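You operate a simulated robot arm through the tools that you are given. There is no shell and no other tool. Be economical: measure what you need, move in short steps, check, and stop when the job is done.

The job below is to be done with a simulated two-armed robot. You get a single attempt, and the scene is never put back.

JOB
Reset the jammed dispenser and drop one tray on the belt.
Fine: open the vacuum valve before the drop; after the drop turn the mode knob to OFF and zero the drop counter.

Only the result counts: the job must be done as asked and must still hold three seconds after the hand-in. Knocking over, shifting, dropping, spilling or breaking anything else fails it.

ROBOT AND FRAMES
Two 7-joint arms with two-finger parallel grippers on one trunk, on a base that drives. Base frame: it is fixed to the floor where the robot stands at the start and does not move with it; the origin is under the middle of the robot, x ahead of it, y to its left, z up. Readings come in mm, degrees, newtons and seconds.
The left shoulder is at the start at [60, 189, 1253], the right one opposite. Places, roughly: air jet valve lever [500, 700, 1600]; air override button [500, 300, 1400]; bay 5 of the dark blue belt [900, 400, 800]; catch plate [500, 400, 800]; cup bar clamp lever [700, 200, 1100]; dispenser air valve lever [500, 100, 1300]; dispenser drop button [500, 600, 1200]; dispenser mode knob [500, 700, 1100]; dispenser panel [500, 700, 1200]; dispenser pressure knob [500, 100, 1200]; dispenser reset button [500, 600, 1100]; dispenser stop button [500, 700, 1100]; dispenser zero button [500, 600, 1200]; filter drain valve lever [500, 100, 900]; height wheel [1300, 0, 1100]; length lock lever [500, 600, 1500]. Payload 3.43 kg a hand.
Tool frame (each hand has its own): the origin (TCP) lies between the finger pads and is the grasp point; the fingertips stand 30 mm ahead of it; z points along the fingers, y is the line along which they close. Largest opening 94 mm; finger width 28, thickness 10; the body of the gripper, 50 by 96 mm, starts 55 mm behind the TCP.
Orientation is told as [roll, pitch, yaw] about the base's x, y, z axes, in that order, counted from this pose: with the fingers straight down and closing along the base's y, the tool's x points along the base's -x, its y along +y and its z along -z.

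CONTROLS
- The arms move only by the tool apply_moves. It takes "left_targets", "right_targets" or both (then of equal length, played together; a hand with none holds still); each is a list of rows, each an object (a shift or turn left out is 0, a gripper value left out holds the last) with "xyz": the shift along the tool's x, y, z in cm, a list of three; "angular": the turn, a rotation vector about the tool's x, y, z in degrees, a list of three; "jaw": the gripper command, from -1 (shut) to 1 (fully open), values between in proportion. In form: [{"xyz": [dx, dy, dz], "angular": [ax, ay, az], "jaw": jaw}, ...]. A call has 1 to 12 rows; each row is the pose to reach, as a shift and turn from the pose commanded when the call began, along the tool's axes at that moment. Rows are played at 5 a second. More than 50 mm and 8.6 degrees between two rows, or a gripper value outside its range, and nothing of the call is played. A pose out of reach is approached as far as the arm can. The call stops where the force on the tool passes 40 N (or 10 N more than at its start, if that is more) or the arm is blocked; 0.2 s more then pass. Each finger travels about 153 mm/s and halts on what it meets, pressing with about 30 N; the grip force reading is that of the motor and also rises with nothing between the fingers. The clock runs only during rows and for 0.2 s after the last one: add rows that repeat a pose to give the fingers time. It gives the time, the measured TCP pose, the force on the tool (base axes), the opening and the grip force at its end, in the units of the frame above (readings bear some noise), with the torque about the TCP (base axes, N m) and any sound that the robot's microphone picked up.
- Cameras (640 x 400 px; columns grow to the right, rows downward): "scene" is now at [15.5, 17.4, 1805.4]; the picture's right is [0.24, -0.97, 0.00], its down [-0.73, -0.18, -0.66] and it looks along [0.64, 0.16, -0.75] (base axes); focal length 272 px, centre (320, 200). "left" rides on the left gripper at [76, -14, -103] in its tool frame; the picture's right is [0.18, 0.98, 0.00], its down [-0.75, 0.14, -0.64] and it looks along [-0.63, 0.12, 0.77] (tool axes); focal length 243 px, centre (320, 200). "right" rides on the right gripper at [76, 14, -103] in its tool frame; the picture's right is [-0.18, 0.98, 0.00], its down [-0.75, -0.14, -0.64] and it looks along [-0.63, -0.12, 0.77] (tool axes); focal length 243 px, centre (320, 200). There is no depth. A picture from a camera that has moved, and an enlarged one, comes with that camera's place and axes in the base frame and with its lens.
- snapshot(camera): a new picture of that camera. The clock stands still meanwhile.
- raise_lower(by): slides the trunk up (or, below 0, down) by that many mm; the arms and the scene camera ride with it, the base frame stays. It gives what a move gives, with no picture.
- base_move(legs): drives the robot by 1 to 6 legs, each [ahead, left, turn to the left] in mm, mm and degrees, along the robot's own axes; the way and the turn of a leg run together, so that a leg with both is an arc; at most 1500 mm and 180 degrees a leg. The arms and the cameras ride along, it lands a little off, and it stops where it bumps. It gives what a move gives.
- head_to(pan, tilt): turns the head with the scene camera to pan (to the left, within 86 degrees either way) and tilt (down, from -29 to 69), counted from straight ahead of the robot. It gives what a move gives.
- inspect(camera, box): a new picture of the part [left, top, right, bottom] of that camera's present view, enlarged. The clock stands still meanwhile.
- hand_in(): hands the job in; it is judged then, once.

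Work in short steps. Places have to be worked out from the pictures, the camera data and where the tool is seen: move nearer, look again, correct. Check each grasp and each placing, and mend what went wrong. You have 120 turns and 92 pictures in all, those below and enlarged ones among them. Open the grippers and draw the arms clear of the work before you hand the job in, unless the task says otherwise; then end with one line.

The tools are called after ">>>" as a command line: name --argument value ..., lists and objects as JSON in quotes. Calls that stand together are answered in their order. apply_moves: Moves the arms, as the interface text tells. Its arguments: {"type":"object","properties":{"left_targets":{"type":"array"},"right_targets":{"type":"array"}},"required":[]} The other tools are called the same way: raise_lower (by) slides the trunk up or down; base_move (legs) drives the base; head_to (pan, tilt) turns the head that bears the scene camera; snapshot (camera) takes a picture; inspect (camera, box) takes an enlarged picture of a part of a camera's view; hand_in () hands the job in.

At the start:

```text
clock: 0.0
left_position: [351.3, 445.1, 999.6]
left_tool_rot: [0.0, 0.0, 0.0]
left_wrist_force: [-0.4, 0.4, -0.1]
left_moment: [0.0, 0.01, -0.03]
left_finger_gap: 93.9
left_grasp_force: 0.1
right_position: [348.7, 15.9, 999.7]
right_tool_rot: [0.0, 0.1, 0.0]
right_wrist_force: [-0.9, -0.2, 0.3]
right_moment: [0.02, 0.03, -0.03]
right_finger_gap: 94.3
right_grasp_force: 0.1
trunk travel left (down, up): [-925.0, 65.0]
robot x, y, heading: [0.8, -2.5, 0.1]
head pan, tilt: [14.0, 48.4]
```

scene: 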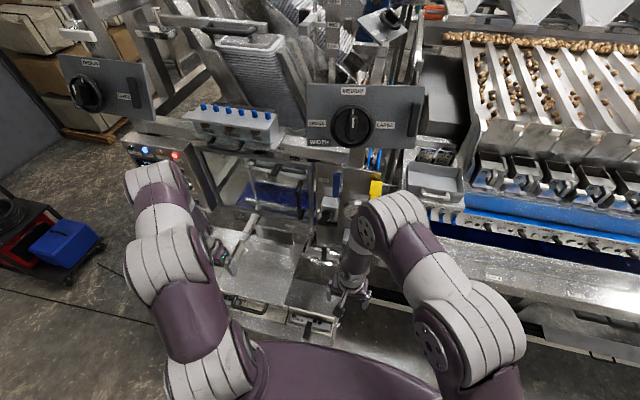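
right: 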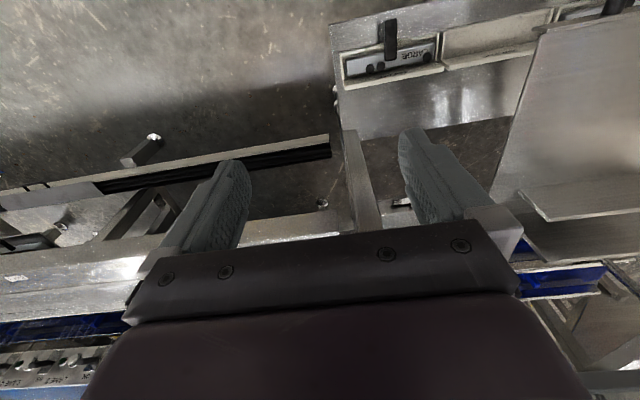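
left: 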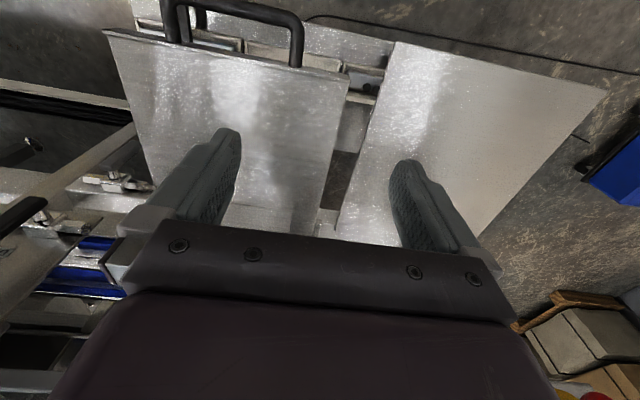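

The scene shows a packing machine with the dispenser panel to the left. I'll turn the head toward the panel to look closer.

>>> head_to --pan 50 --tilt 40

>>> snapshot --camera "scene"

>>> head_to --pan 20 --tilt 25

>>> snapshot --camera "scene"

```text
clock: 1.0
left_position: [350.3, 444.8, 1000.2]
left_tool_rot: [0.0, 0.1, 0.0]
left_wrist_force: [0.0, 0.4, -0.7]
left_moment: [0.0, -0.02, 0.0]
left_finger_gap: 94.0
left_grasp_force: 0.0
right_position: [348.8, 17.3, 1000.8]
right_tool_rot: [0.1, 0.0, 0.0]
right_wrist_force: [-0.6, 0.3, -0.2]
right_moment: [-0.01, 0.01, 0.0]
right_finger_gap: 94.0
right_grasp_force: 0.0
trunk travel left (down, up): [-925.0, 65.0]
robot x, y, heading: [2.1, -0.8, -0.1]
head pan, tilt: [50.0, 40.0]
```

```text
88 pictures are left
camera scene: at [-6.0, 63.5, 1817.3], right [0.77, -0.64, 0.0], down [-0.41, -0.49, -0.77], along [0.49, 0.59, -0.64], focal length 272 px, centre (320, 200)
```

scene: 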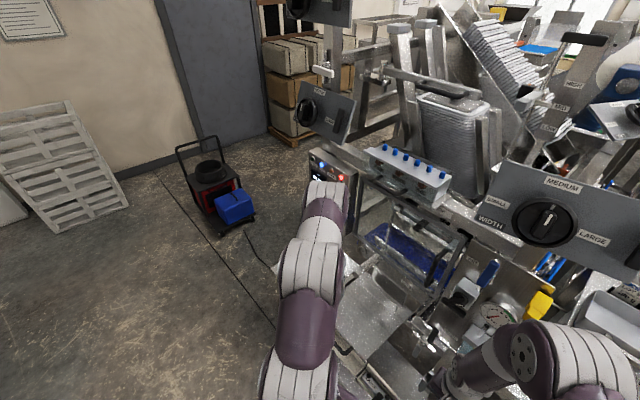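

```text
clock: 2.0
left_position: [350.0, 444.9, 999.6]
left_tool_rot: [0.0, -0.1, -0.1]
left_wrist_force: [0.2, -0.1, 0.4]
left_moment: [-0.01, 0.03, 0.01]
left_finger_gap: 93.9
left_grasp_force: 0.0
right_position: [349.9, 16.6, 1000.6]
right_tool_rot: [-0.1, 0.0, 0.0]
right_wrist_force: [0.2, -0.2, -0.2]
right_moment: [-0.02, 0.03, 0.0]
right_finger_gap: 94.1
right_grasp_force: 0.0
trunk travel left (down, up): [-925.0, 65.0]
robot x, y, heading: [-2.0, -0.3, 0.0]
head pan, tilt: [20.0, 25.0]
```

```text
87 pictures are left
camera scene: at [25.8, 30.1, 1840.6], right [0.34, -0.94, 0.0], down [-0.4, -0.15, -0.91], along [0.85, 0.31, -0.42], focal length 272 px, centre (320, 200)
```

scene: 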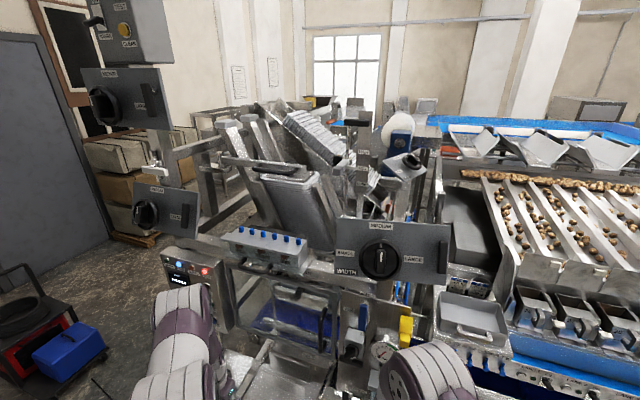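

The left arm partly hides the panel. I'll enlarge the panel and the valve area.

>>> inspect --camera "scene" --box '[130, 230, 290, 330]'

>>> inspect --camera "scene" --box '[320, 270, 480, 370]'

>>> inspect --camera "scene" --box '[220, 100, 460, 250]'

>>> inspect --camera "scene" --box '[60, 0, 300, 150]'

```text
4.00 times, centred on (210, 280) of scene
camera zoom: at [25.8, 30.1, 1840.6], right [0.34, -0.94, 0.0], down [-0.4, -0.15, -0.91], along [0.85, 0.31, -0.42], focal length 1090 px, centre (760, -120)
```

zoom: 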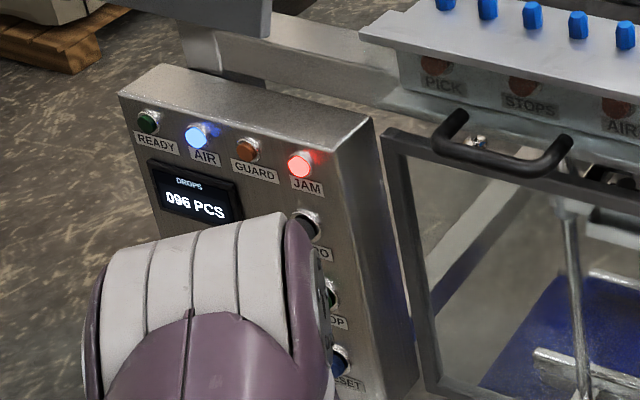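

```text
4.00 times, centred on (400, 320) of scene
camera zoom: at [25.8, 30.1, 1840.6], right [0.34, -0.94, 0.0], down [-0.4, -0.15, -0.91], along [0.85, 0.31, -0.42], focal length 1090 px, centre (0, -280)
```

zoom: 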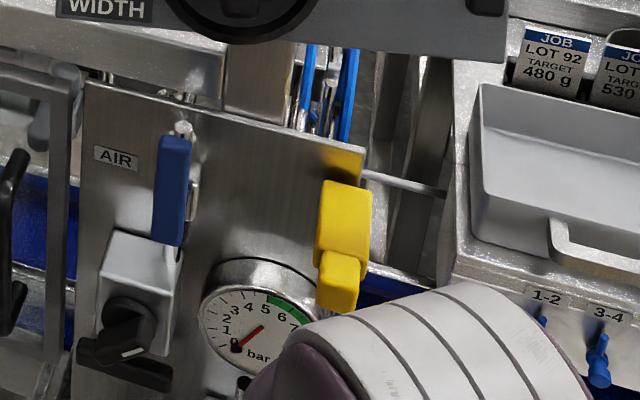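

```text
2.67 times, centred on (340, 175) of scene
camera zoom: at [25.8, 30.1, 1840.6], right [0.34, -0.94, 0.0], down [-0.4, -0.15, -0.91], along [0.85, 0.31, -0.42], focal length 726 px, centre (267, 267)
```

zoom: 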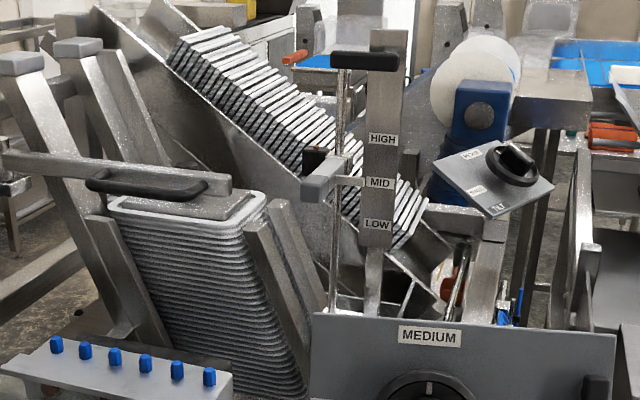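

```text
2.67 times, centred on (180, 75) of scene
camera zoom: at [25.8, 30.1, 1840.6], right [0.34, -0.94, 0.0], down [-0.4, -0.15, -0.91], along [0.85, 0.31, -0.42], focal length 726 px, centre (693, 533)
```

zoom: 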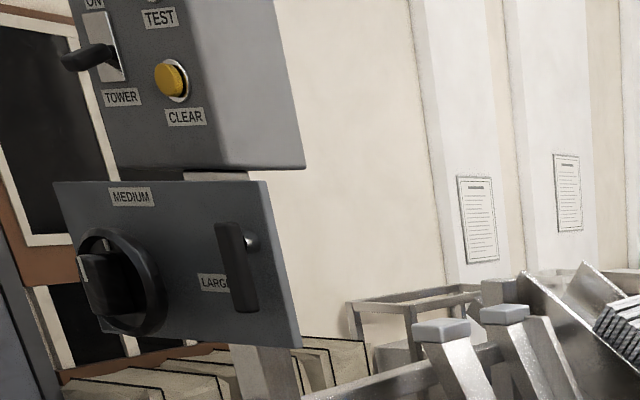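

JAM lamp is lit, counter 096. I'll back off and shift left to see the panel and the air valve area unhidden.

>>> base_move --legs '[[-350, 0, 0], [0, 350, 0]]'

>>> head_to --pan 0 --tilt 35

>>> snapshot --camera "scene"

```text
clock: 6.1
left_position: [-1.6, 793.4, 999.9]
left_tool_rot: [0.0, -0.1, -0.3]
left_wrist_force: [0.4, -0.6, 0.2]
left_moment: [0.05, 0.0, -0.01]
left_finger_gap: 93.9
left_grasp_force: 0.1
right_position: [-4.6, 365.7, 999.9]
right_tool_rot: [0.0, 0.1, -0.2]
right_wrist_force: [0.2, 0.4, 0.0]
right_moment: [0.03, 0.01, -0.02]
right_finger_gap: 93.8
right_grasp_force: 0.0
trunk travel left (down, up): [-925.0, 65.0]
robot x, y, heading: [-350.1, 351.5, -0.1]
head pan, tilt: [20.0, 25.0]
```

```text
clock: 7.0
left_position: [-2.1, 793.8, 998.7]
left_tool_rot: [0.0, 0.1, -0.3]
left_wrist_force: [0.6, 0.4, 0.0]
left_moment: [0.01, -0.01, -0.06]
left_finger_gap: 93.9
left_grasp_force: 0.0
right_position: [-4.1, 366.5, 999.8]
right_tool_rot: [0.1, -0.1, -0.2]
right_wrist_force: [-0.9, -0.3, -0.7]
right_moment: [-0.01, 0.0, -0.02]
right_finger_gap: 94.1
right_grasp_force: 0.0
trunk travel left (down, up): [-925.0, 65.0]
robot x, y, heading: [-356.2, 345.4, -0.2]
head pan, tilt: [0.0, 35.0]
```

```text
82 pictures are left
camera scene: at [-326.3, 349.5, 1824.9], right [0.0, -1.0, 0.0], down [-0.57, 0.0, -0.82], along [0.82, 0.0, -0.57], focal length 272 px, centre (320, 200)
```

scene: 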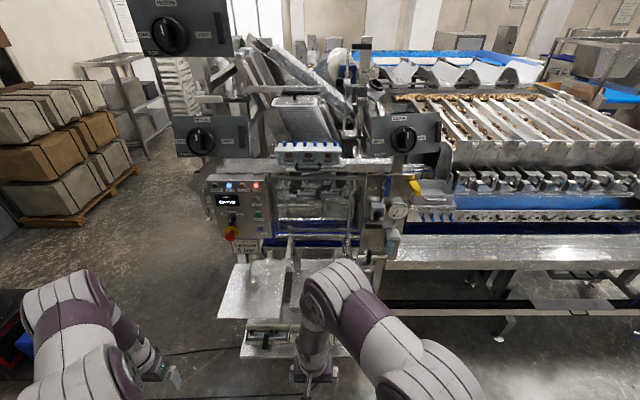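

Clear view now. Enlarging the panel, the cage and the air side.

>>> inspect --camera "scene" --box '[195, 165, 291, 225]'

>>> inspect --camera "scene" --box '[216, 205, 312, 265]'

>>> inspect --camera "scene" --box '[340, 170, 436, 230]'

>>> inspect --camera "scene" --box '[256, 130, 384, 210]'

>>> inspect --camera "scene" --box '[330, 210, 458, 290]'

```text
6.67 times, centred on (243, 195) of scene
camera zoom: at [-326.3, 349.5, 1824.9], right [0.0, -1.0, 0.0], down [-0.57, 0.0, -0.82], along [0.82, 0.0, -0.57], focal length 1816 px, centre (833, 233)
```

zoom: 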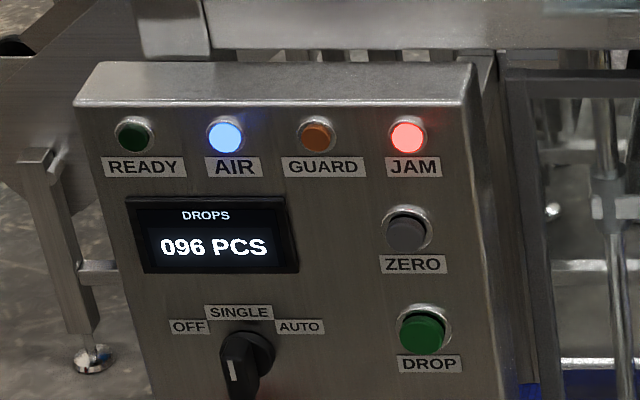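

```text
6.67 times, centred on (264, 235) of scene
camera zoom: at [-326.3, 349.5, 1824.9], right [0.0, -1.0, 0.0], down [-0.57, 0.0, -0.82], along [0.82, 0.0, -0.57], focal length 1816 px, centre (693, -33)
```

zoom: 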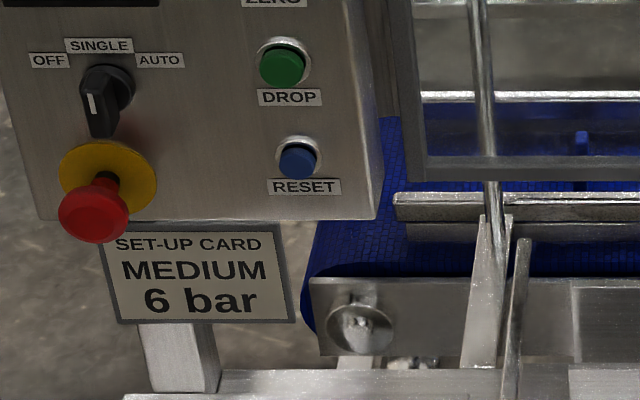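

```text
6.67 times, centred on (388, 200) of scene
camera zoom: at [-326.3, 349.5, 1824.9], right [0.0, -1.0, 0.0], down [-0.57, 0.0, -0.82], along [0.82, 0.0, -0.57], focal length 1816 px, centre (-133, 200)
```

zoom: 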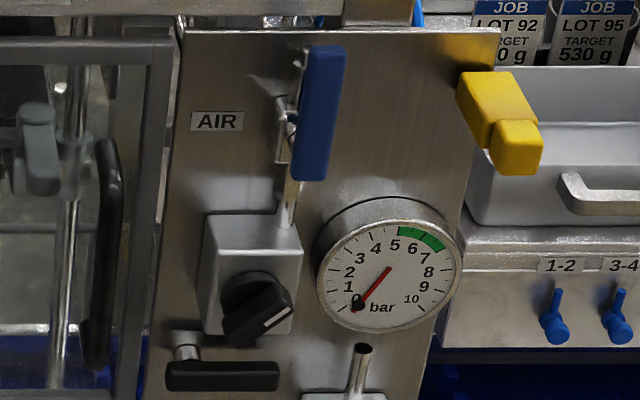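

```text
5.00 times, centred on (320, 170) of scene
camera zoom: at [-326.3, 349.5, 1824.9], right [0.0, -1.0, 0.0], down [-0.57, 0.0, -0.82], along [0.82, 0.0, -0.57], focal length 1362 px, centre (320, 350)
```

zoom: 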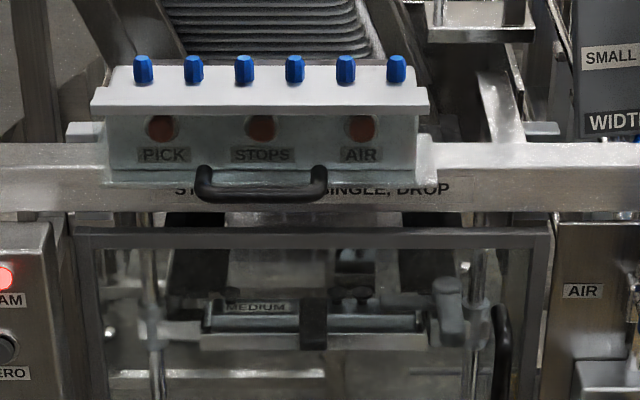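

```text
5.00 times, centred on (394, 250) of scene
camera zoom: at [-326.3, 349.5, 1824.9], right [0.0, -1.0, 0.0], down [-0.57, 0.0, -0.82], along [0.82, 0.0, -0.57], focal length 1362 px, centre (-50, -50)
```

zoom: 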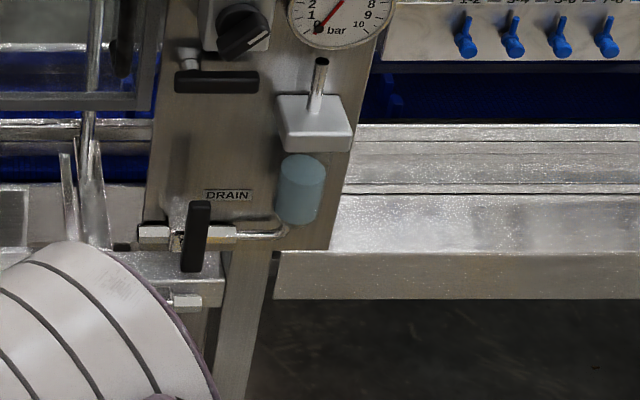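

Set-up card says MEDIUM, 6 bar; the gauge reads 0. There is an instruction plate hidden behind the handle, so I'll lower the trunk to look from lower down.

>>> raise_lower --by -450

>>> head_to --pan 0 --tilt 12

>>> snapshot --camera "scene"

```text
refused: -450 is not a number from -400 to 400
```

```text
clock: 7.8
left_position: [-1.6, 794.0, 1000.2]
left_tool_rot: [0.0, 0.0, -0.2]
left_wrist_force: [0.3, -0.4, 0.0]
left_moment: [-0.01, 0.01, 0.0]
left_finger_gap: 93.7
left_grasp_force: 0.0
right_position: [-5.7, 366.7, 999.2]
right_tool_rot: [0.0, 0.0, -0.2]
right_wrist_force: [-1.1, 0.9, -0.1]
right_moment: [-0.02, -0.01, 0.03]
right_finger_gap: 94.2
right_grasp_force: 0.0
trunk travel left (down, up): [-925.0, 65.0]
robot x, y, heading: [-353.6, 354.5, -0.1]
head pan, tilt: [0.0, 12.0]
```

```text
76 pictures are left
camera scene: at [-321.2, 348.4, 1861.7], right [0.0, -1.0, 0.0], down [-0.21, 0.0, -0.98], along [0.98, 0.0, -0.21], focal length 272 px, centre (320, 200)
```

scene: 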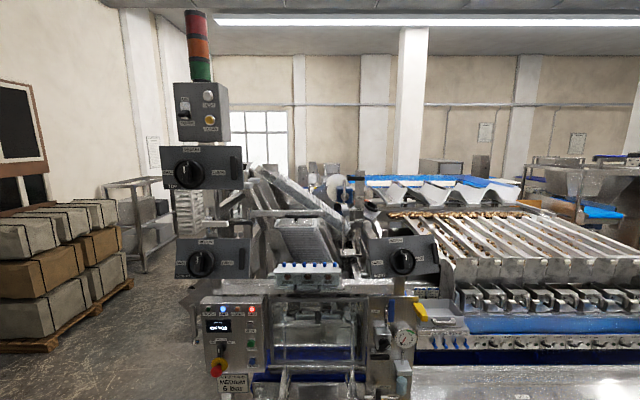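

The limit is 400; lowering by 400.

>>> raise_lower --by -400

>>> snapshot --camera "scene"

```text
clock: 11.7
left_position: [-2.6, 794.4, 599.5]
left_tool_rot: [0.1, -0.1, -0.2]
left_wrist_force: [0.0, 0.8, 0.9]
left_moment: [-0.04, 0.01, 0.04]
left_finger_gap: 94.1
left_grasp_force: 0.1
right_position: [-5.5, 366.9, 599.5]
right_tool_rot: [-0.1, 0.0, -0.3]
right_wrist_force: [0.1, 0.1, -0.1]
right_moment: [0.0, 0.01, 0.03]
right_finger_gap: 94.1
right_grasp_force: 0.0
trunk travel left (down, up): [-525.0, 465.0]
robot x, y, heading: [-352.7, 354.4, -0.4]
head pan, tilt: [0.0, 12.0]
```

```text
75 pictures are left
camera scene: at [-321.3, 348.5, 1461.8], right [0.0, -1.0, 0.0], down [-0.21, 0.0, -0.98], along [0.98, 0.0, -0.21], focal length 272 px, centre (320, 200)
```

scene: 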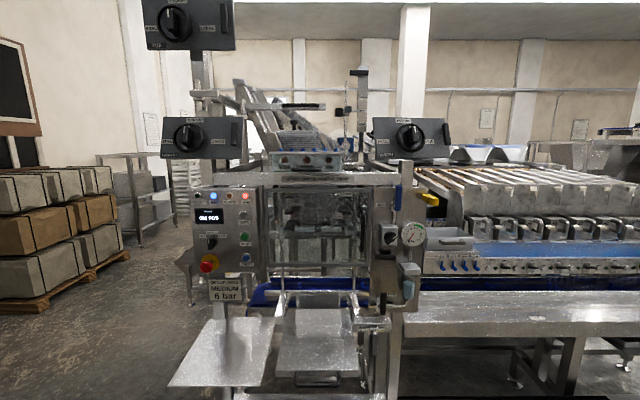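

Zooming on the key areas.

>>> inspect --camera "scene" --box '[256, 140, 384, 220]'

>>> inspect --camera "scene" --box '[256, 190, 384, 270]'

>>> inspect --camera "scene" --box '[356, 175, 452, 235]'

>>> inspect --camera "scene" --box '[140, 100, 460, 300]'

```text
5.00 times, centred on (320, 180) of scene
camera zoom: at [-321.3, 348.5, 1461.8], right [0.0, -1.0, 0.0], down [-0.21, 0.0, -0.98], along [0.98, 0.0, -0.21], focal length 1362 px, centre (320, 300)
```

zoom: 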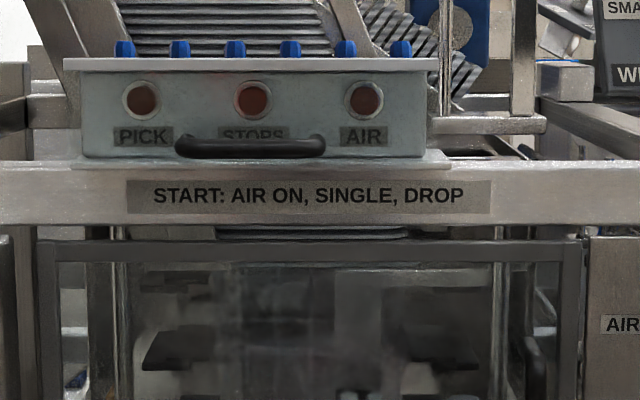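

```text
5.00 times, centred on (320, 230) of scene
camera zoom: at [-321.3, 348.5, 1461.8], right [0.0, -1.0, 0.0], down [-0.21, 0.0, -0.98], along [0.98, 0.0, -0.21], focal length 1362 px, centre (320, 50)
```

zoom: 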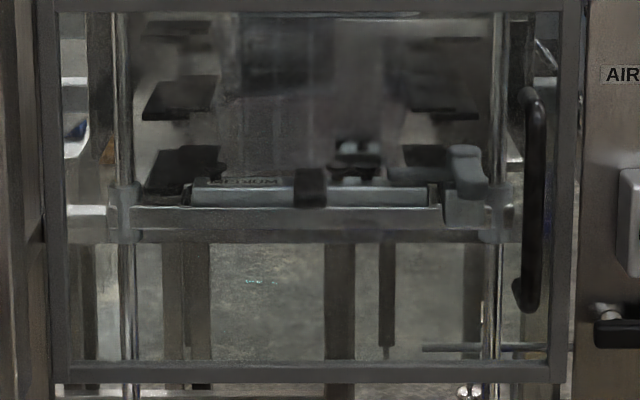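

```text
6.67 times, centred on (404, 205) of scene
camera zoom: at [-321.3, 348.5, 1461.8], right [0.0, -1.0, 0.0], down [-0.21, 0.0, -0.98], along [0.98, 0.0, -0.21], focal length 1816 px, centre (-240, 167)
```

zoom: 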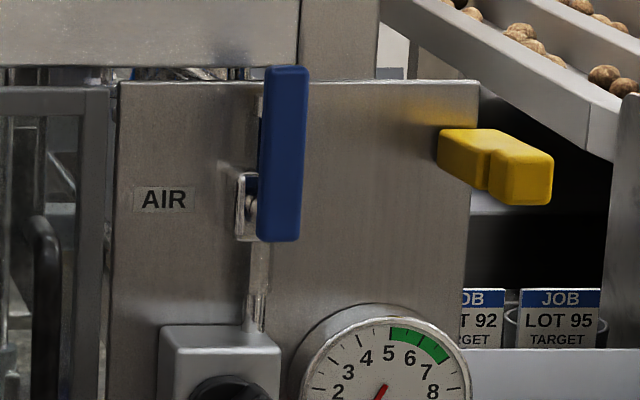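

```text
2.00 times, centred on (300, 200) of scene
camera zoom: at [-321.3, 348.5, 1461.8], right [0.0, -1.0, 0.0], down [-0.21, 0.0, -0.98], along [0.98, 0.0, -0.21], focal length 545 px, centre (360, 200)
```

zoom: 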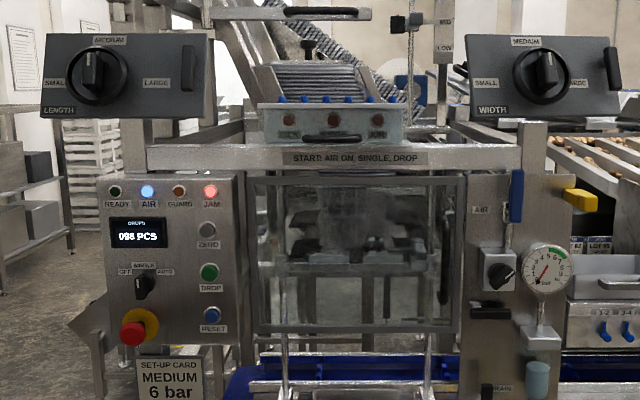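

The machine instructions read "START: AIR ON, SINGLE, DROP". I need to identify the vacuum valve; I'll shift right for a closer look at the air plate.

>>> base_move --legs '[[0, -330, 0], [150, 0, 0]]'

>>> snapshot --camera "scene"

```text
clock: 14.8
left_position: [148.4, 464.5, 598.6]
left_tool_rot: [0.0, 0.0, -0.3]
left_wrist_force: [0.1, 0.0, -0.5]
left_moment: [-0.01, -0.01, -0.02]
left_finger_gap: 93.9
left_grasp_force: 0.1
right_position: [144.3, 35.6, 599.0]
right_tool_rot: [0.0, 0.0, -0.3]
right_wrist_force: [-0.3, 0.1, 0.4]
right_moment: [0.01, -0.02, -0.01]
right_finger_gap: 94.1
right_grasp_force: 0.1
trunk travel left (down, up): [-525.0, 465.0]
robot x, y, heading: [-206.3, 20.0, -0.3]
head pan, tilt: [0.0, 12.0]
```

```text
70 pictures are left
camera scene: at [-171.1, 19.3, 1461.7], right [0.0, -1.0, 0.0], down [-0.21, 0.0, -0.98], along [0.98, 0.0, -0.21], focal length 272 px, centre (320, 200)
```

scene: 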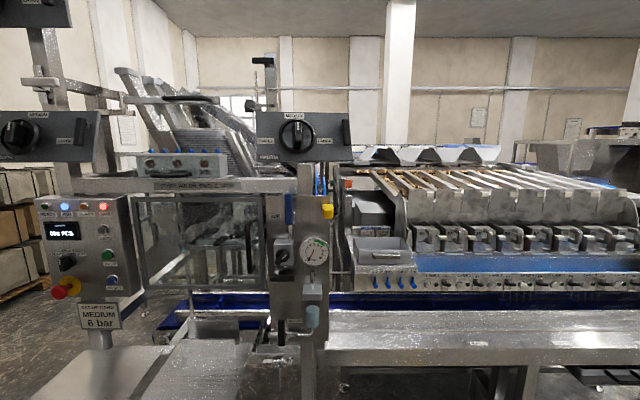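

>>> inspect --camera "scene" --box '[250, 180, 362, 250]'

>>> inspect --camera "scene" --box '[240, 230, 368, 310]'

>>> inspect --camera "scene" --box '[110, 150, 270, 250]'

```text
5.71 times, centred on (306, 215) of scene
camera zoom: at [-171.1, 19.3, 1461.7], right [0.0, -1.0, 0.0], down [-0.21, 0.0, -0.98], along [0.98, 0.0, -0.21], focal length 1557 px, centre (400, 114)
```

zoom: 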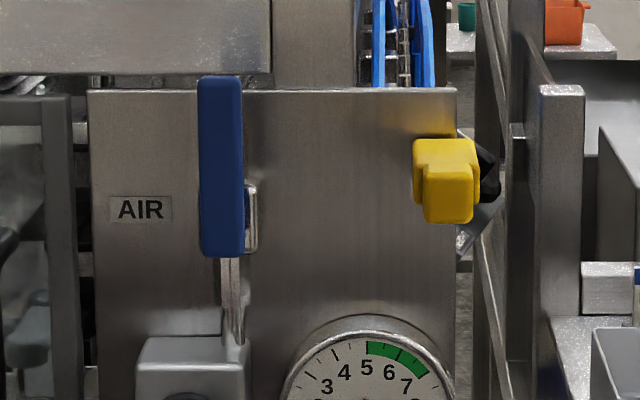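

```text
5.00 times, centred on (304, 270) of scene
camera zoom: at [-171.1, 19.3, 1461.7], right [0.0, -1.0, 0.0], down [-0.21, 0.0, -0.98], along [0.98, 0.0, -0.21], focal length 1362 px, centre (400, -150)
```

zoom: 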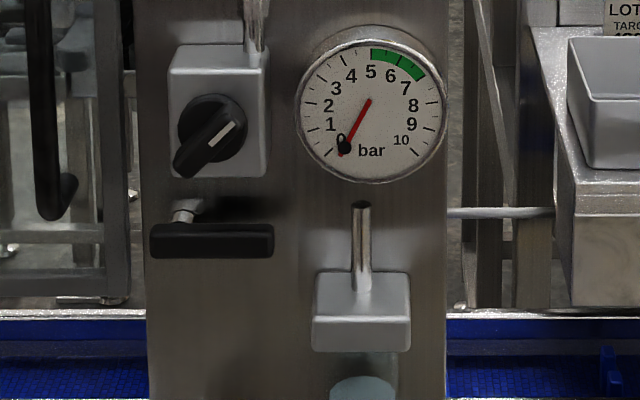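

```text
4.00 times, centred on (190, 200) of scene
camera zoom: at [-171.1, 19.3, 1461.7], right [0.0, -1.0, 0.0], down [-0.21, 0.0, -0.98], along [0.98, 0.0, -0.21], focal length 1090 px, centre (840, 200)
```

zoom: 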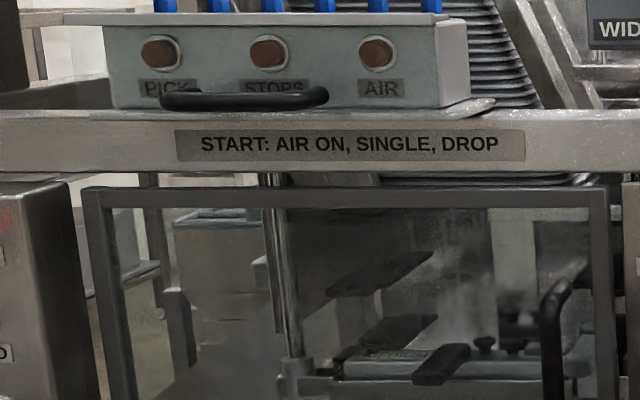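

Gauge is at 0. The yellow item at the right edge of the air plate and the black lever below the knob are candidates for the vacuum valve. I'll move right and look back at that side.

>>> base_move --legs '[[0, -350, 0]]'

>>> head_to --pan 28 --tilt 15

>>> inspect --camera "scene" --box '[220, 137, 420, 262]'

```text
clock: 17.1
left_position: [145.7, 116.6, 601.5]
left_tool_rot: [0.0, 0.0, -0.1]
left_wrist_force: [-0.2, -0.3, 0.8]
left_moment: [0.02, 0.01, 0.0]
left_finger_gap: 93.9
left_grasp_force: 0.1
right_position: [143.0, -310.6, 600.0]
right_tool_rot: [0.0, 0.0, -0.1]
right_wrist_force: [0.7, 0.7, 0.4]
right_moment: [0.01, 0.0, -0.01]
right_finger_gap: 93.9
right_grasp_force: 0.1
trunk travel left (down, up): [-525.0, 465.0]
robot x, y, heading: [-209.4, -324.8, -0.1]
head pan, tilt: [0.0, 12.0]
```

```text
clock: 18.0
left_position: [145.5, 118.1, 599.8]
left_tool_rot: [-0.1, 0.0, -0.2]
left_wrist_force: [0.3, 0.2, -0.4]
left_moment: [-0.01, 0.0, 0.04]
left_finger_gap: 94.0
left_grasp_force: 0.1
right_position: [142.8, -308.9, 598.9]
right_tool_rot: [0.0, 0.0, -0.2]
right_wrist_force: [0.2, 0.5, 0.6]
right_moment: [0.02, -0.02, -0.01]
right_finger_gap: 94.2
right_grasp_force: 0.0
trunk travel left (down, up): [-525.0, 465.0]
robot x, y, heading: [-204.5, -325.0, -0.1]
head pan, tilt: [28.0, 15.0]
```

```text
3.20 times, centred on (320, 200) of scene
camera zoom: at [-184.6, -283.8, 1456.9], right [0.47, -0.88, 0.0], down [-0.23, -0.12, -0.97], along [0.85, 0.45, -0.26], focal length 872 px, centre (320, 202)
```

zoom: 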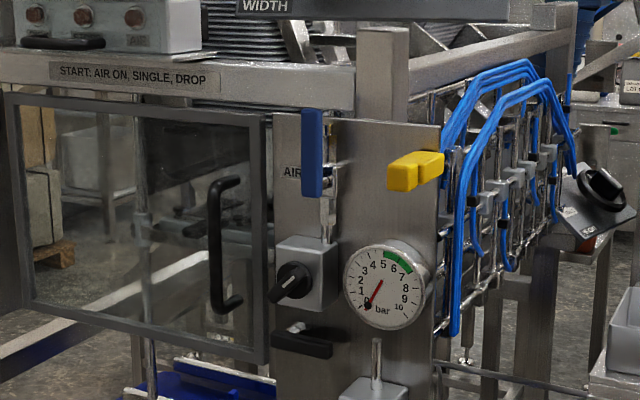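

>>> inspect --camera "scene" --box '[300, 165, 380, 215]'

>>> inspect --camera "scene" --box '[290, 205, 370, 255]'

```text
8.00 times, centred on (340, 190) of scene
camera zoom: at [-184.6, -283.8, 1456.9], right [0.47, -0.88, 0.0], down [-0.23, -0.12, -0.97], along [0.85, 0.45, -0.26], focal length 2179 px, centre (160, 280)
```

zoom: 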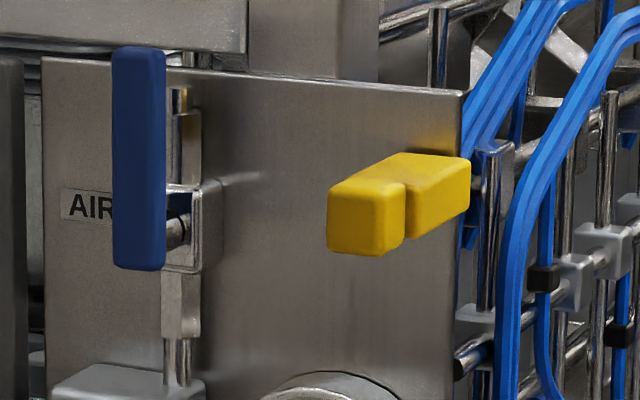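

```text
8.00 times, centred on (330, 230) of scene
camera zoom: at [-184.6, -283.8, 1456.9], right [0.47, -0.88, 0.0], down [-0.23, -0.12, -0.97], along [0.85, 0.45, -0.26], focal length 2179 px, centre (240, -40)
```

zoom: 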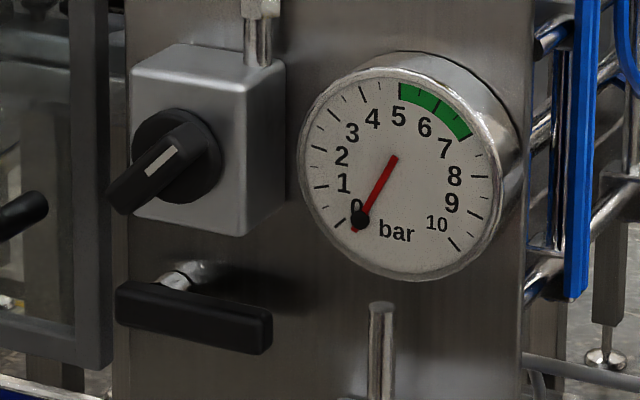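

The yellow item works out at about [530,-2,1281], pointing out of the plate toward the robot; its function must be confirmed from the side. I'll raise the trunk a bit and view from the right.

>>> raise_lower --by 200

>>> base_move --legs '[[0, -150, 0], [230, 0, 40]]'

>>> head_to --pan 10 --tilt 32

>>> snapshot --camera "scene"

```text
clock: 20.2
left_position: [145.2, 117.1, 800.4]
left_tool_rot: [0.1, 0.0, -0.2]
left_wrist_force: [-1.0, 0.3, 0.4]
left_moment: [-0.02, 0.04, 0.02]
left_finger_gap: 94.2
left_grasp_force: 0.1
right_position: [142.4, -310.0, 801.1]
right_tool_rot: [0.1, 0.0, -0.1]
right_wrist_force: [0.6, 0.5, 0.5]
right_moment: [0.0, 0.01, 0.0]
right_finger_gap: 94.2
right_grasp_force: 0.0
trunk travel left (down, up): [-725.0, 265.0]
robot x, y, heading: [-202.7, -325.6, -0.1]
head pan, tilt: [28.0, 15.0]
```

```text
clock: 23.4
left_position: [-10.5, 166.9, 800.7]
left_tool_rot: [-0.1, 0.0, 39.7]
left_wrist_force: [-0.8, 0.8, 0.9]
left_moment: [-0.02, 0.03, 0.0]
left_finger_gap: 94.0
left_grasp_force: 0.1
right_position: [261.8, -163.9, 799.6]
right_tool_rot: [0.1, -0.1, 39.8]
right_wrist_force: [-0.9, -0.4, 0.0]
right_moment: [-0.01, 0.0, -0.03]
right_finger_gap: 94.1
right_grasp_force: 0.0
trunk travel left (down, up): [-725.0, 265.0]
robot x, y, heading: [2.7, -400.4, 39.8]
head pan, tilt: [28.0, 15.0]
```

```text
clock: 24.2
left_position: [-11.3, 166.4, 800.2]
left_tool_rot: [0.0, 0.0, 39.7]
left_wrist_force: [0.0, 1.2, 0.1]
left_moment: [-0.03, 0.01, 0.01]
left_finger_gap: 94.2
left_grasp_force: 0.0
right_position: [261.6, -162.6, 799.7]
right_tool_rot: [0.1, -0.1, 39.8]
right_wrist_force: [-0.1, -0.2, 0.5]
right_moment: [0.0, 0.01, 0.01]
right_finger_gap: 94.3
right_grasp_force: 0.0
trunk travel left (down, up): [-725.0, 265.0]
robot x, y, heading: [1.9, -401.0, 39.4]
head pan, tilt: [10.0, 32.0]
```

```text
63 pictures are left
camera scene: at [14.9, -371.0, 1629.6], right [0.76, -0.65, 0.0], down [-0.34, -0.4, -0.85], along [0.55, 0.65, -0.53], focal length 272 px, centre (320, 200)
```

scene: 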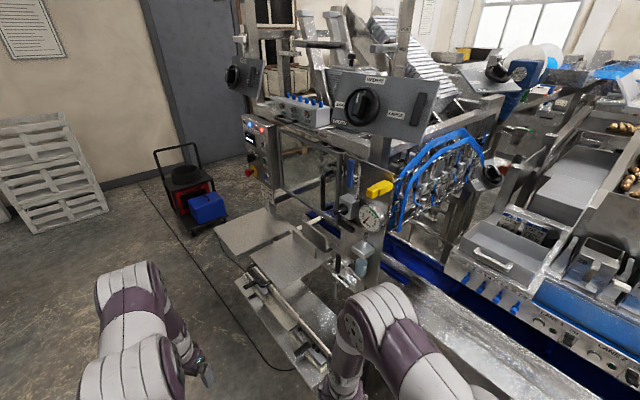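

>>> inspect --camera "scene" --box '[340, 160, 436, 220]'

>>> inspect --camera "scene" --box '[390, 110, 518, 190]'

```text
6.67 times, centred on (388, 190) of scene
camera zoom: at [14.9, -371.0, 1629.6], right [0.76, -0.65, 0.0], down [-0.34, -0.4, -0.85], along [0.55, 0.65, -0.53], focal length 1816 px, centre (-133, 267)
```

zoom: 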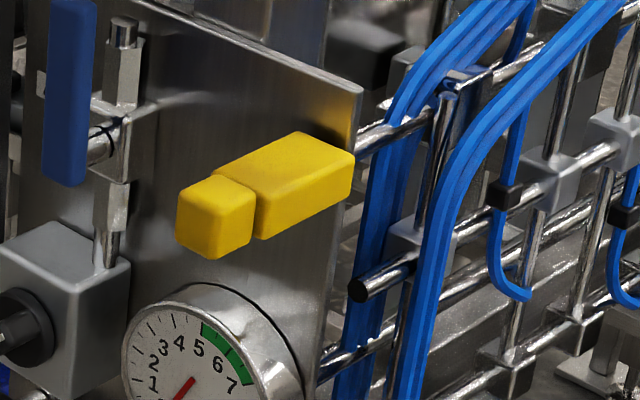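

```text
5.00 times, centred on (454, 150) of scene
camera zoom: at [14.9, -371.0, 1629.6], right [0.76, -0.65, 0.0], down [-0.34, -0.4, -0.85], along [0.55, 0.65, -0.53], focal length 1362 px, centre (-350, 450)
```

zoom: 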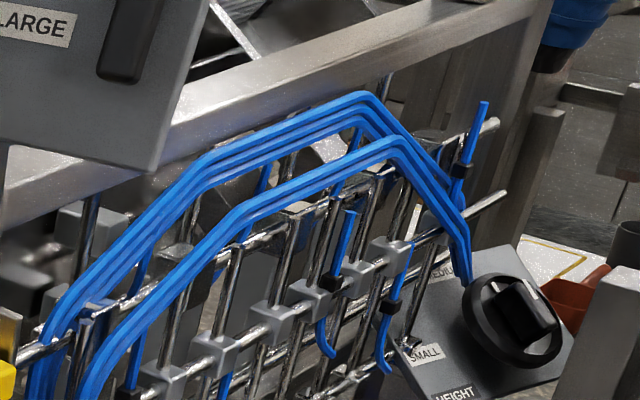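

>>> inspect --camera "scene" --box '[320, 200, 400, 290]'

```text
4.44 times, centred on (360, 245) of scene
camera zoom: at [14.9, -371.0, 1629.6], right [0.76, -0.65, 0.0], down [-0.34, -0.4, -0.85], along [0.55, 0.65, -0.53], focal length 1211 px, centre (142, 0)
```

zoom: 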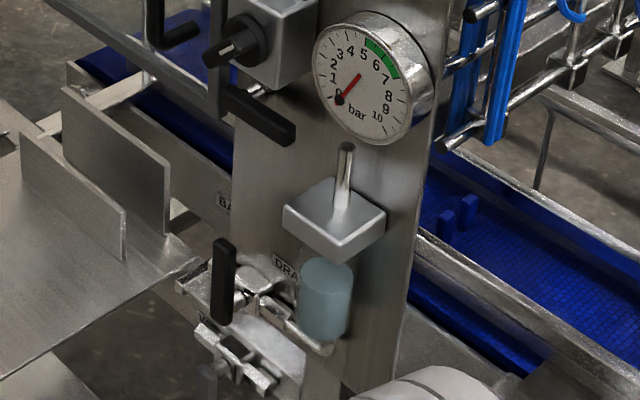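

There is another valve with a label below DRAIN ("V…"), probably the vacuum valve. I'll go back, face the plate squarely at a lower height and look.

>>> base_move --legs '[[-150, 0, -39.5], [-150, 330, 0]]'

>>> raise_lower --by -200

>>> head_to --pan 10 --tilt 35

>>> snapshot --camera "scene"

```text
clock: 28.4
left_position: [59.0, 326.9, 800.0]
left_tool_rot: [0.1, 0.0, 0.3]
left_wrist_force: [0.5, -0.5, -0.6]
left_moment: [-0.03, 0.0, 0.02]
left_finger_gap: 94.1
left_grasp_force: 0.1
right_position: [61.5, -101.4, 799.6]
right_tool_rot: [0.0, 0.0, 0.3]
right_wrist_force: [-0.7, 0.5, 0.5]
right_moment: [-0.02, -0.01, 0.0]
right_finger_gap: 93.7
right_grasp_force: 0.1
trunk travel left (down, up): [-725.0, 265.0]
robot x, y, heading: [-288.3, -120.1, 0.3]
head pan, tilt: [10.0, 32.0]
```

```text
clock: 30.5
left_position: [59.7, 326.9, 599.8]
left_tool_rot: [-0.1, 0.0, 0.3]
left_wrist_force: [0.2, 0.0, -0.4]
left_moment: [0.04, 0.03, 0.0]
left_finger_gap: 93.8
left_grasp_force: 0.0
right_position: [61.2, -101.3, 599.3]
right_tool_rot: [0.1, 0.0, 0.3]
right_wrist_force: [0.4, -0.2, 0.9]
right_moment: [-0.02, 0.01, -0.04]
right_finger_gap: 94.2
right_grasp_force: 0.0
trunk travel left (down, up): [-525.0, 465.0]
robot x, y, heading: [-289.2, -123.0, 0.3]
head pan, tilt: [10.0, 32.0]
```

```text
clock: 31.2
left_position: [61.2, 325.5, 599.7]
left_tool_rot: [0.0, 0.0, 0.4]
left_wrist_force: [0.5, -0.1, 0.2]
left_moment: [-0.01, 0.01, 0.01]
left_finger_gap: 93.7
left_grasp_force: 0.1
right_position: [61.4, -101.3, 600.0]
right_tool_rot: [0.0, 0.0, 0.3]
right_wrist_force: [0.7, 0.0, 1.0]
right_moment: [0.01, -0.03, -0.01]
right_finger_gap: 93.9
right_grasp_force: 0.0
trunk travel left (down, up): [-525.0, 465.0]
robot x, y, heading: [-290.0, -119.6, 0.4]
head pan, tilt: [10.0, 35.0]
```

```text
59 pictures are left
camera scene: at [-261.5, -106.2, 1424.9], right [0.18, -0.98, 0.0], down [-0.56, -0.1, -0.82], along [0.81, 0.15, -0.57], focal length 272 px, centre (320, 200)
```

scene: 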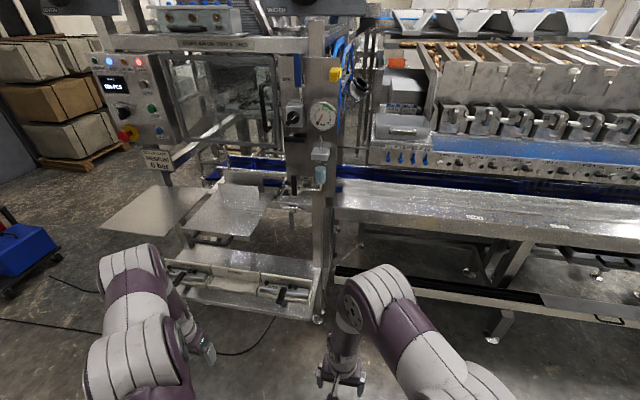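

>>> inspect --camera "scene" --box '[272, 140, 352, 190]'

>>> inspect --camera "scene" --box '[265, 175, 345, 225]'

>>> inspect --camera "scene" --box '[160, 230, 330, 330]'

```text
8.00 times, centred on (312, 165) of scene
camera zoom: at [-261.5, -106.2, 1424.9], right [0.18, -0.98, 0.0], down [-0.56, -0.1, -0.82], along [0.81, 0.15, -0.57], focal length 2179 px, centre (384, 480)
```

zoom: 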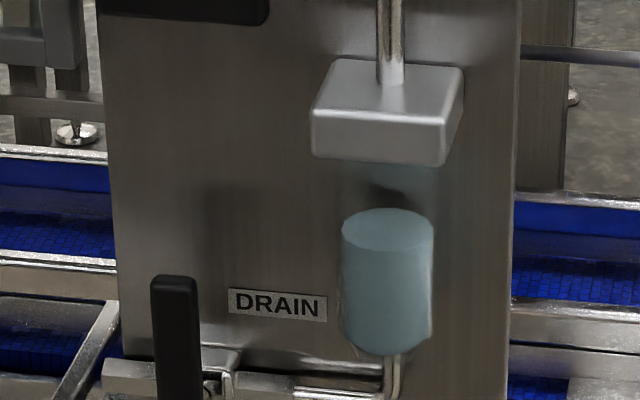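

```text
8.00 times, centred on (305, 200) of scene
camera zoom: at [-261.5, -106.2, 1424.9], right [0.18, -0.98, 0.0], down [-0.56, -0.1, -0.82], along [0.81, 0.15, -0.57], focal length 2179 px, centre (440, 200)
```

zoom: 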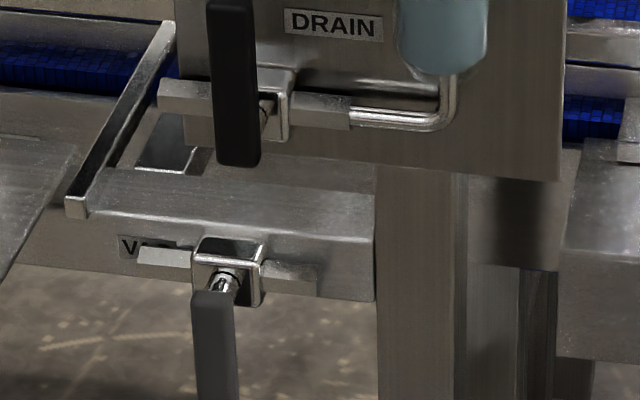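

```text
3.76 times, centred on (245, 280) of scene
camera zoom: at [-261.5, -106.2, 1424.9], right [0.18, -0.98, 0.0], down [-0.56, -0.1, -0.82], along [0.81, 0.15, -0.57], focal length 1026 px, centre (602, -101)
```

zoom: 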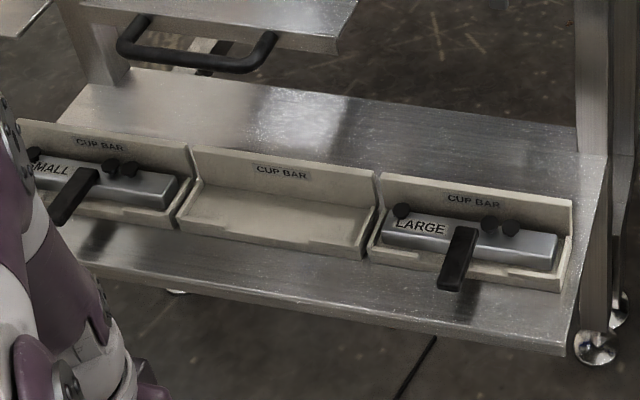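

Found it: a valve labelled "V…" on the beam below DRAIN, pipe along y, handle hanging down (closed), about [560,150,785]. I'll turn the right hand to point forward and lift it, ready to work there.

>>> apply_moves --right_targets '[{"xyz": [-1, 0, -1.5], "angular": [0, -8.2, 0], "jaw": -1}, {"xyz": [-2, 0, -3], "angular": [0, -16.4, 0], "jaw": -1}, {"xyz": [-3, 0, -4.5], "angular": [0, -24.6, 0], "jaw": -1}, {"xyz": [-4, 0, -6], "angular": [0, -32.8, 0], "jaw": -1}, {"xyz": [-5, 0, -7.5], "angular": [0, -41, 0], "jaw": -1}, {"xyz": [-6, 0, -9], "angular": [0, -49.2, 0], "jaw": -1}, {"xyz": [-7, 0, -10.5], "angular": [0, -57.4, 0], "jaw": -1}, {"xyz": [-8, 0, -12], "angular": [0, -65.6, 0], "jaw": -1}, {"xyz": [-9, 0, -13.5], "angular": [0, -73.8, 0], "jaw": -1}, {"xyz": [-10, 0, -15], "angular": [0, -82, 0], "jaw": -1}, {"xyz": [-11, 0, -16], "angular": [0, -90, 0], "jaw": -1}, {"xyz": [-11, 0, -16], "angular": [0, -90, 0], "jaw": -1}]'

>>> snapshot --camera "right"

```text
clock: 33.8
left_position: [59.9, 326.2, 601.1]
left_tool_rot: [0.1, 0.0, 0.4]
left_wrist_force: [0.4, -0.1, -0.5]
left_moment: [0.05, -0.01, 0.0]
left_finger_gap: 93.6
left_grasp_force: 0.1
right_position: [291.8, -71.2, 815.1]
right_tool_rot: [0.5, -87.9, 0.4]
right_wrist_force: [-0.2, 0.5, -0.7]
right_moment: [0.01, -0.03, 0.05]
right_finger_gap: 0.1
right_grasp_force: 30.0
right hand out of reach, approached as far as the arm can: row 9, 10, 11, 12
trunk travel left (down, up): [-525.0, 465.0]
robot x, y, heading: [-284.5, -117.2, 0.5]
head pan, tilt: [10.0, 35.0]
```

```text
55 pictures are left
camera right: at [187.1, -59.7, 743.8], right [-0.01, 0.98, 0.18], down [-0.61, -0.15, 0.78], along [0.79, -0.11, 0.6], focal length 243 px, centre (320, 200)
```

right: 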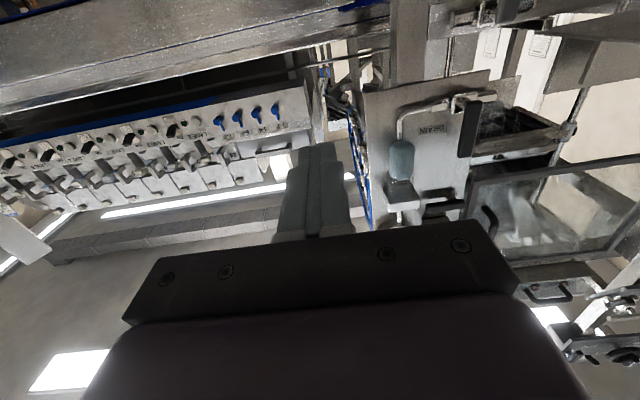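

The hand points forward at [292,-71,815]; its camera is below and sees the plate upside down. Zooming at the vacuum valve (top centre-right).

>>> inspect --camera "right" --box '[400, 0, 592, 120]'

>>> inspect --camera "scene" --box '[240, 170, 400, 270]'

```text
3.33 times, centred on (496, 60) of right
camera zoom: at [187.1, -59.7, 743.8], right [-0.01, 0.98, 0.18], down [-0.61, -0.15, 0.78], along [0.79, -0.11, 0.6], focal length 809 px, centre (-267, 667)
```

zoom: 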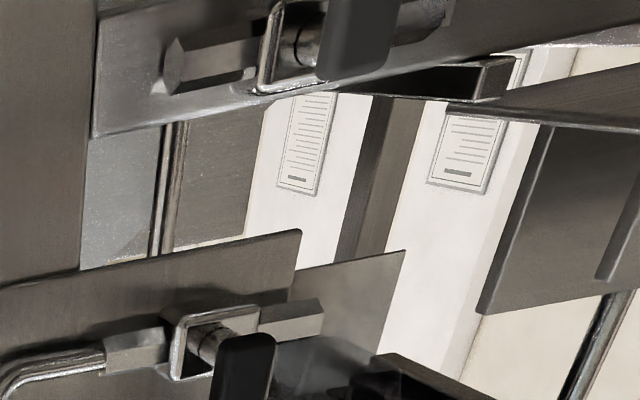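

```text
4.00 times, centred on (320, 220) of scene
camera zoom: at [-263.0, -107.1, 1425.0], right [0.18, -0.98, 0.0], down [-0.56, -0.1, -0.82], along [0.81, 0.15, -0.57], focal length 1090 px, centre (320, 120)
```

zoom: 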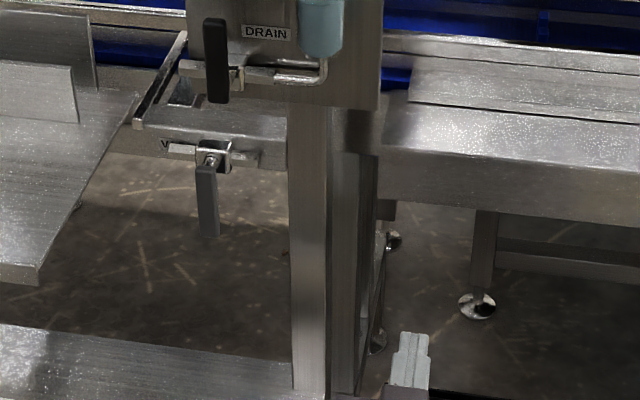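

Pivot triangulates to about [575,157,778], handle hanging to z≈690. I'll drive so the right hand lines up in front of the handle.

>>> base_move --legs '[[0, 228, 0], [100, 0, 0]]'

>>> apply_moves --right_targets '[{"xyz": [3, 0, 0], "jaw": 0}, {"xyz": [6, 0, 0], "jaw": 0}, {"xyz": [9, 0, 0], "jaw": 0}, {"xyz": [9, 0, 0], "jaw": 0}]'

>>> snapshot --camera "right"

>>> inspect --camera "scene" --box '[240, 170, 400, 270]'

```text
clock: 36.2
left_position: [161.2, 555.3, 599.9]
left_tool_rot: [0.1, 0.1, 0.3]
left_wrist_force: [0.5, 0.5, 0.1]
left_moment: [0.0, 0.01, 0.01]
left_finger_gap: 94.1
left_grasp_force: 0.0
right_position: [391.8, 157.8, 813.7]
right_tool_rot: [0.7, -87.7, 0.4]
right_wrist_force: [-0.6, -0.8, 0.5]
right_moment: [0.0, 0.0, 0.0]
right_finger_gap: 0.1
right_grasp_force: 30.1
trunk travel left (down, up): [-525.0, 465.0]
robot x, y, heading: [-189.4, 110.5, 0.4]
head pan, tilt: [10.0, 35.0]
```

```text
clock: 37.2
left_position: [159.5, 555.8, 599.7]
left_tool_rot: [0.0, 0.0, 0.3]
left_wrist_force: [0.1, 0.1, 0.5]
left_moment: [0.0, 0.02, 0.0]
left_finger_gap: 94.1
left_grasp_force: 0.0
right_position: [400.4, 155.9, 732.7]
right_tool_rot: [1.0, -87.3, 0.2]
right_wrist_force: [-0.3, -0.5, -0.2]
right_moment: [0.03, 0.01, -0.01]
right_finger_gap: 47.3
right_grasp_force: 0.0
right hand out of reach, approached as far as the arm can: row 1, 2, 3, 4
trunk travel left (down, up): [-525.0, 465.0]
robot x, y, heading: [-186.0, 105.6, 0.1]
head pan, tilt: [10.0, 35.0]
```

```text
52 pictures are left
camera right: at [293.0, 167.9, 662.5], right [-0.01, 0.98, 0.18], down [-0.6, -0.15, 0.78], along [0.8, -0.1, 0.59], focal length 243 px, centre (320, 200)
```

right: 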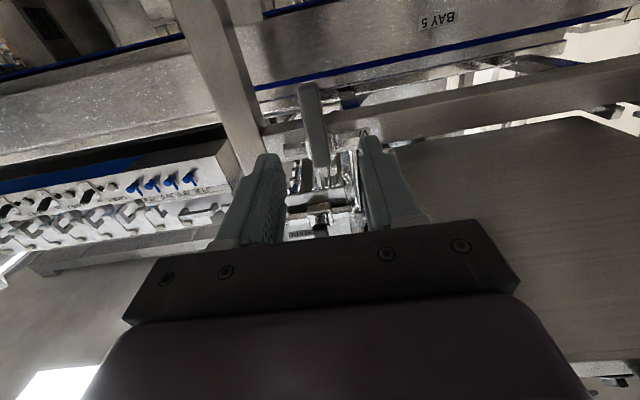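

```text
4.00 times, centred on (320, 220) of scene
camera zoom: at [-163.0, 123.0, 1424.9], right [0.18, -0.98, 0.0], down [-0.56, -0.1, -0.82], along [0.81, 0.15, -0.57], focal length 1090 px, centre (320, 120)
```

zoom: 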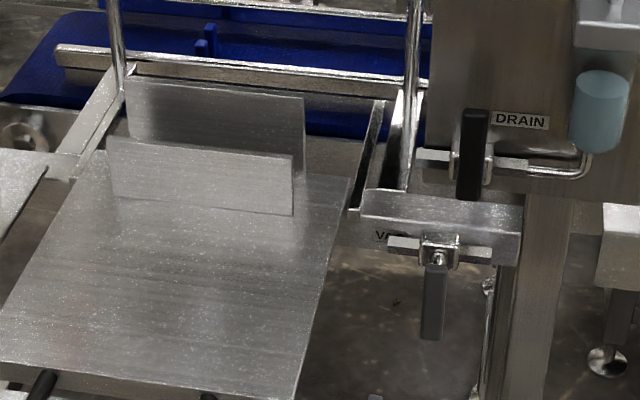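

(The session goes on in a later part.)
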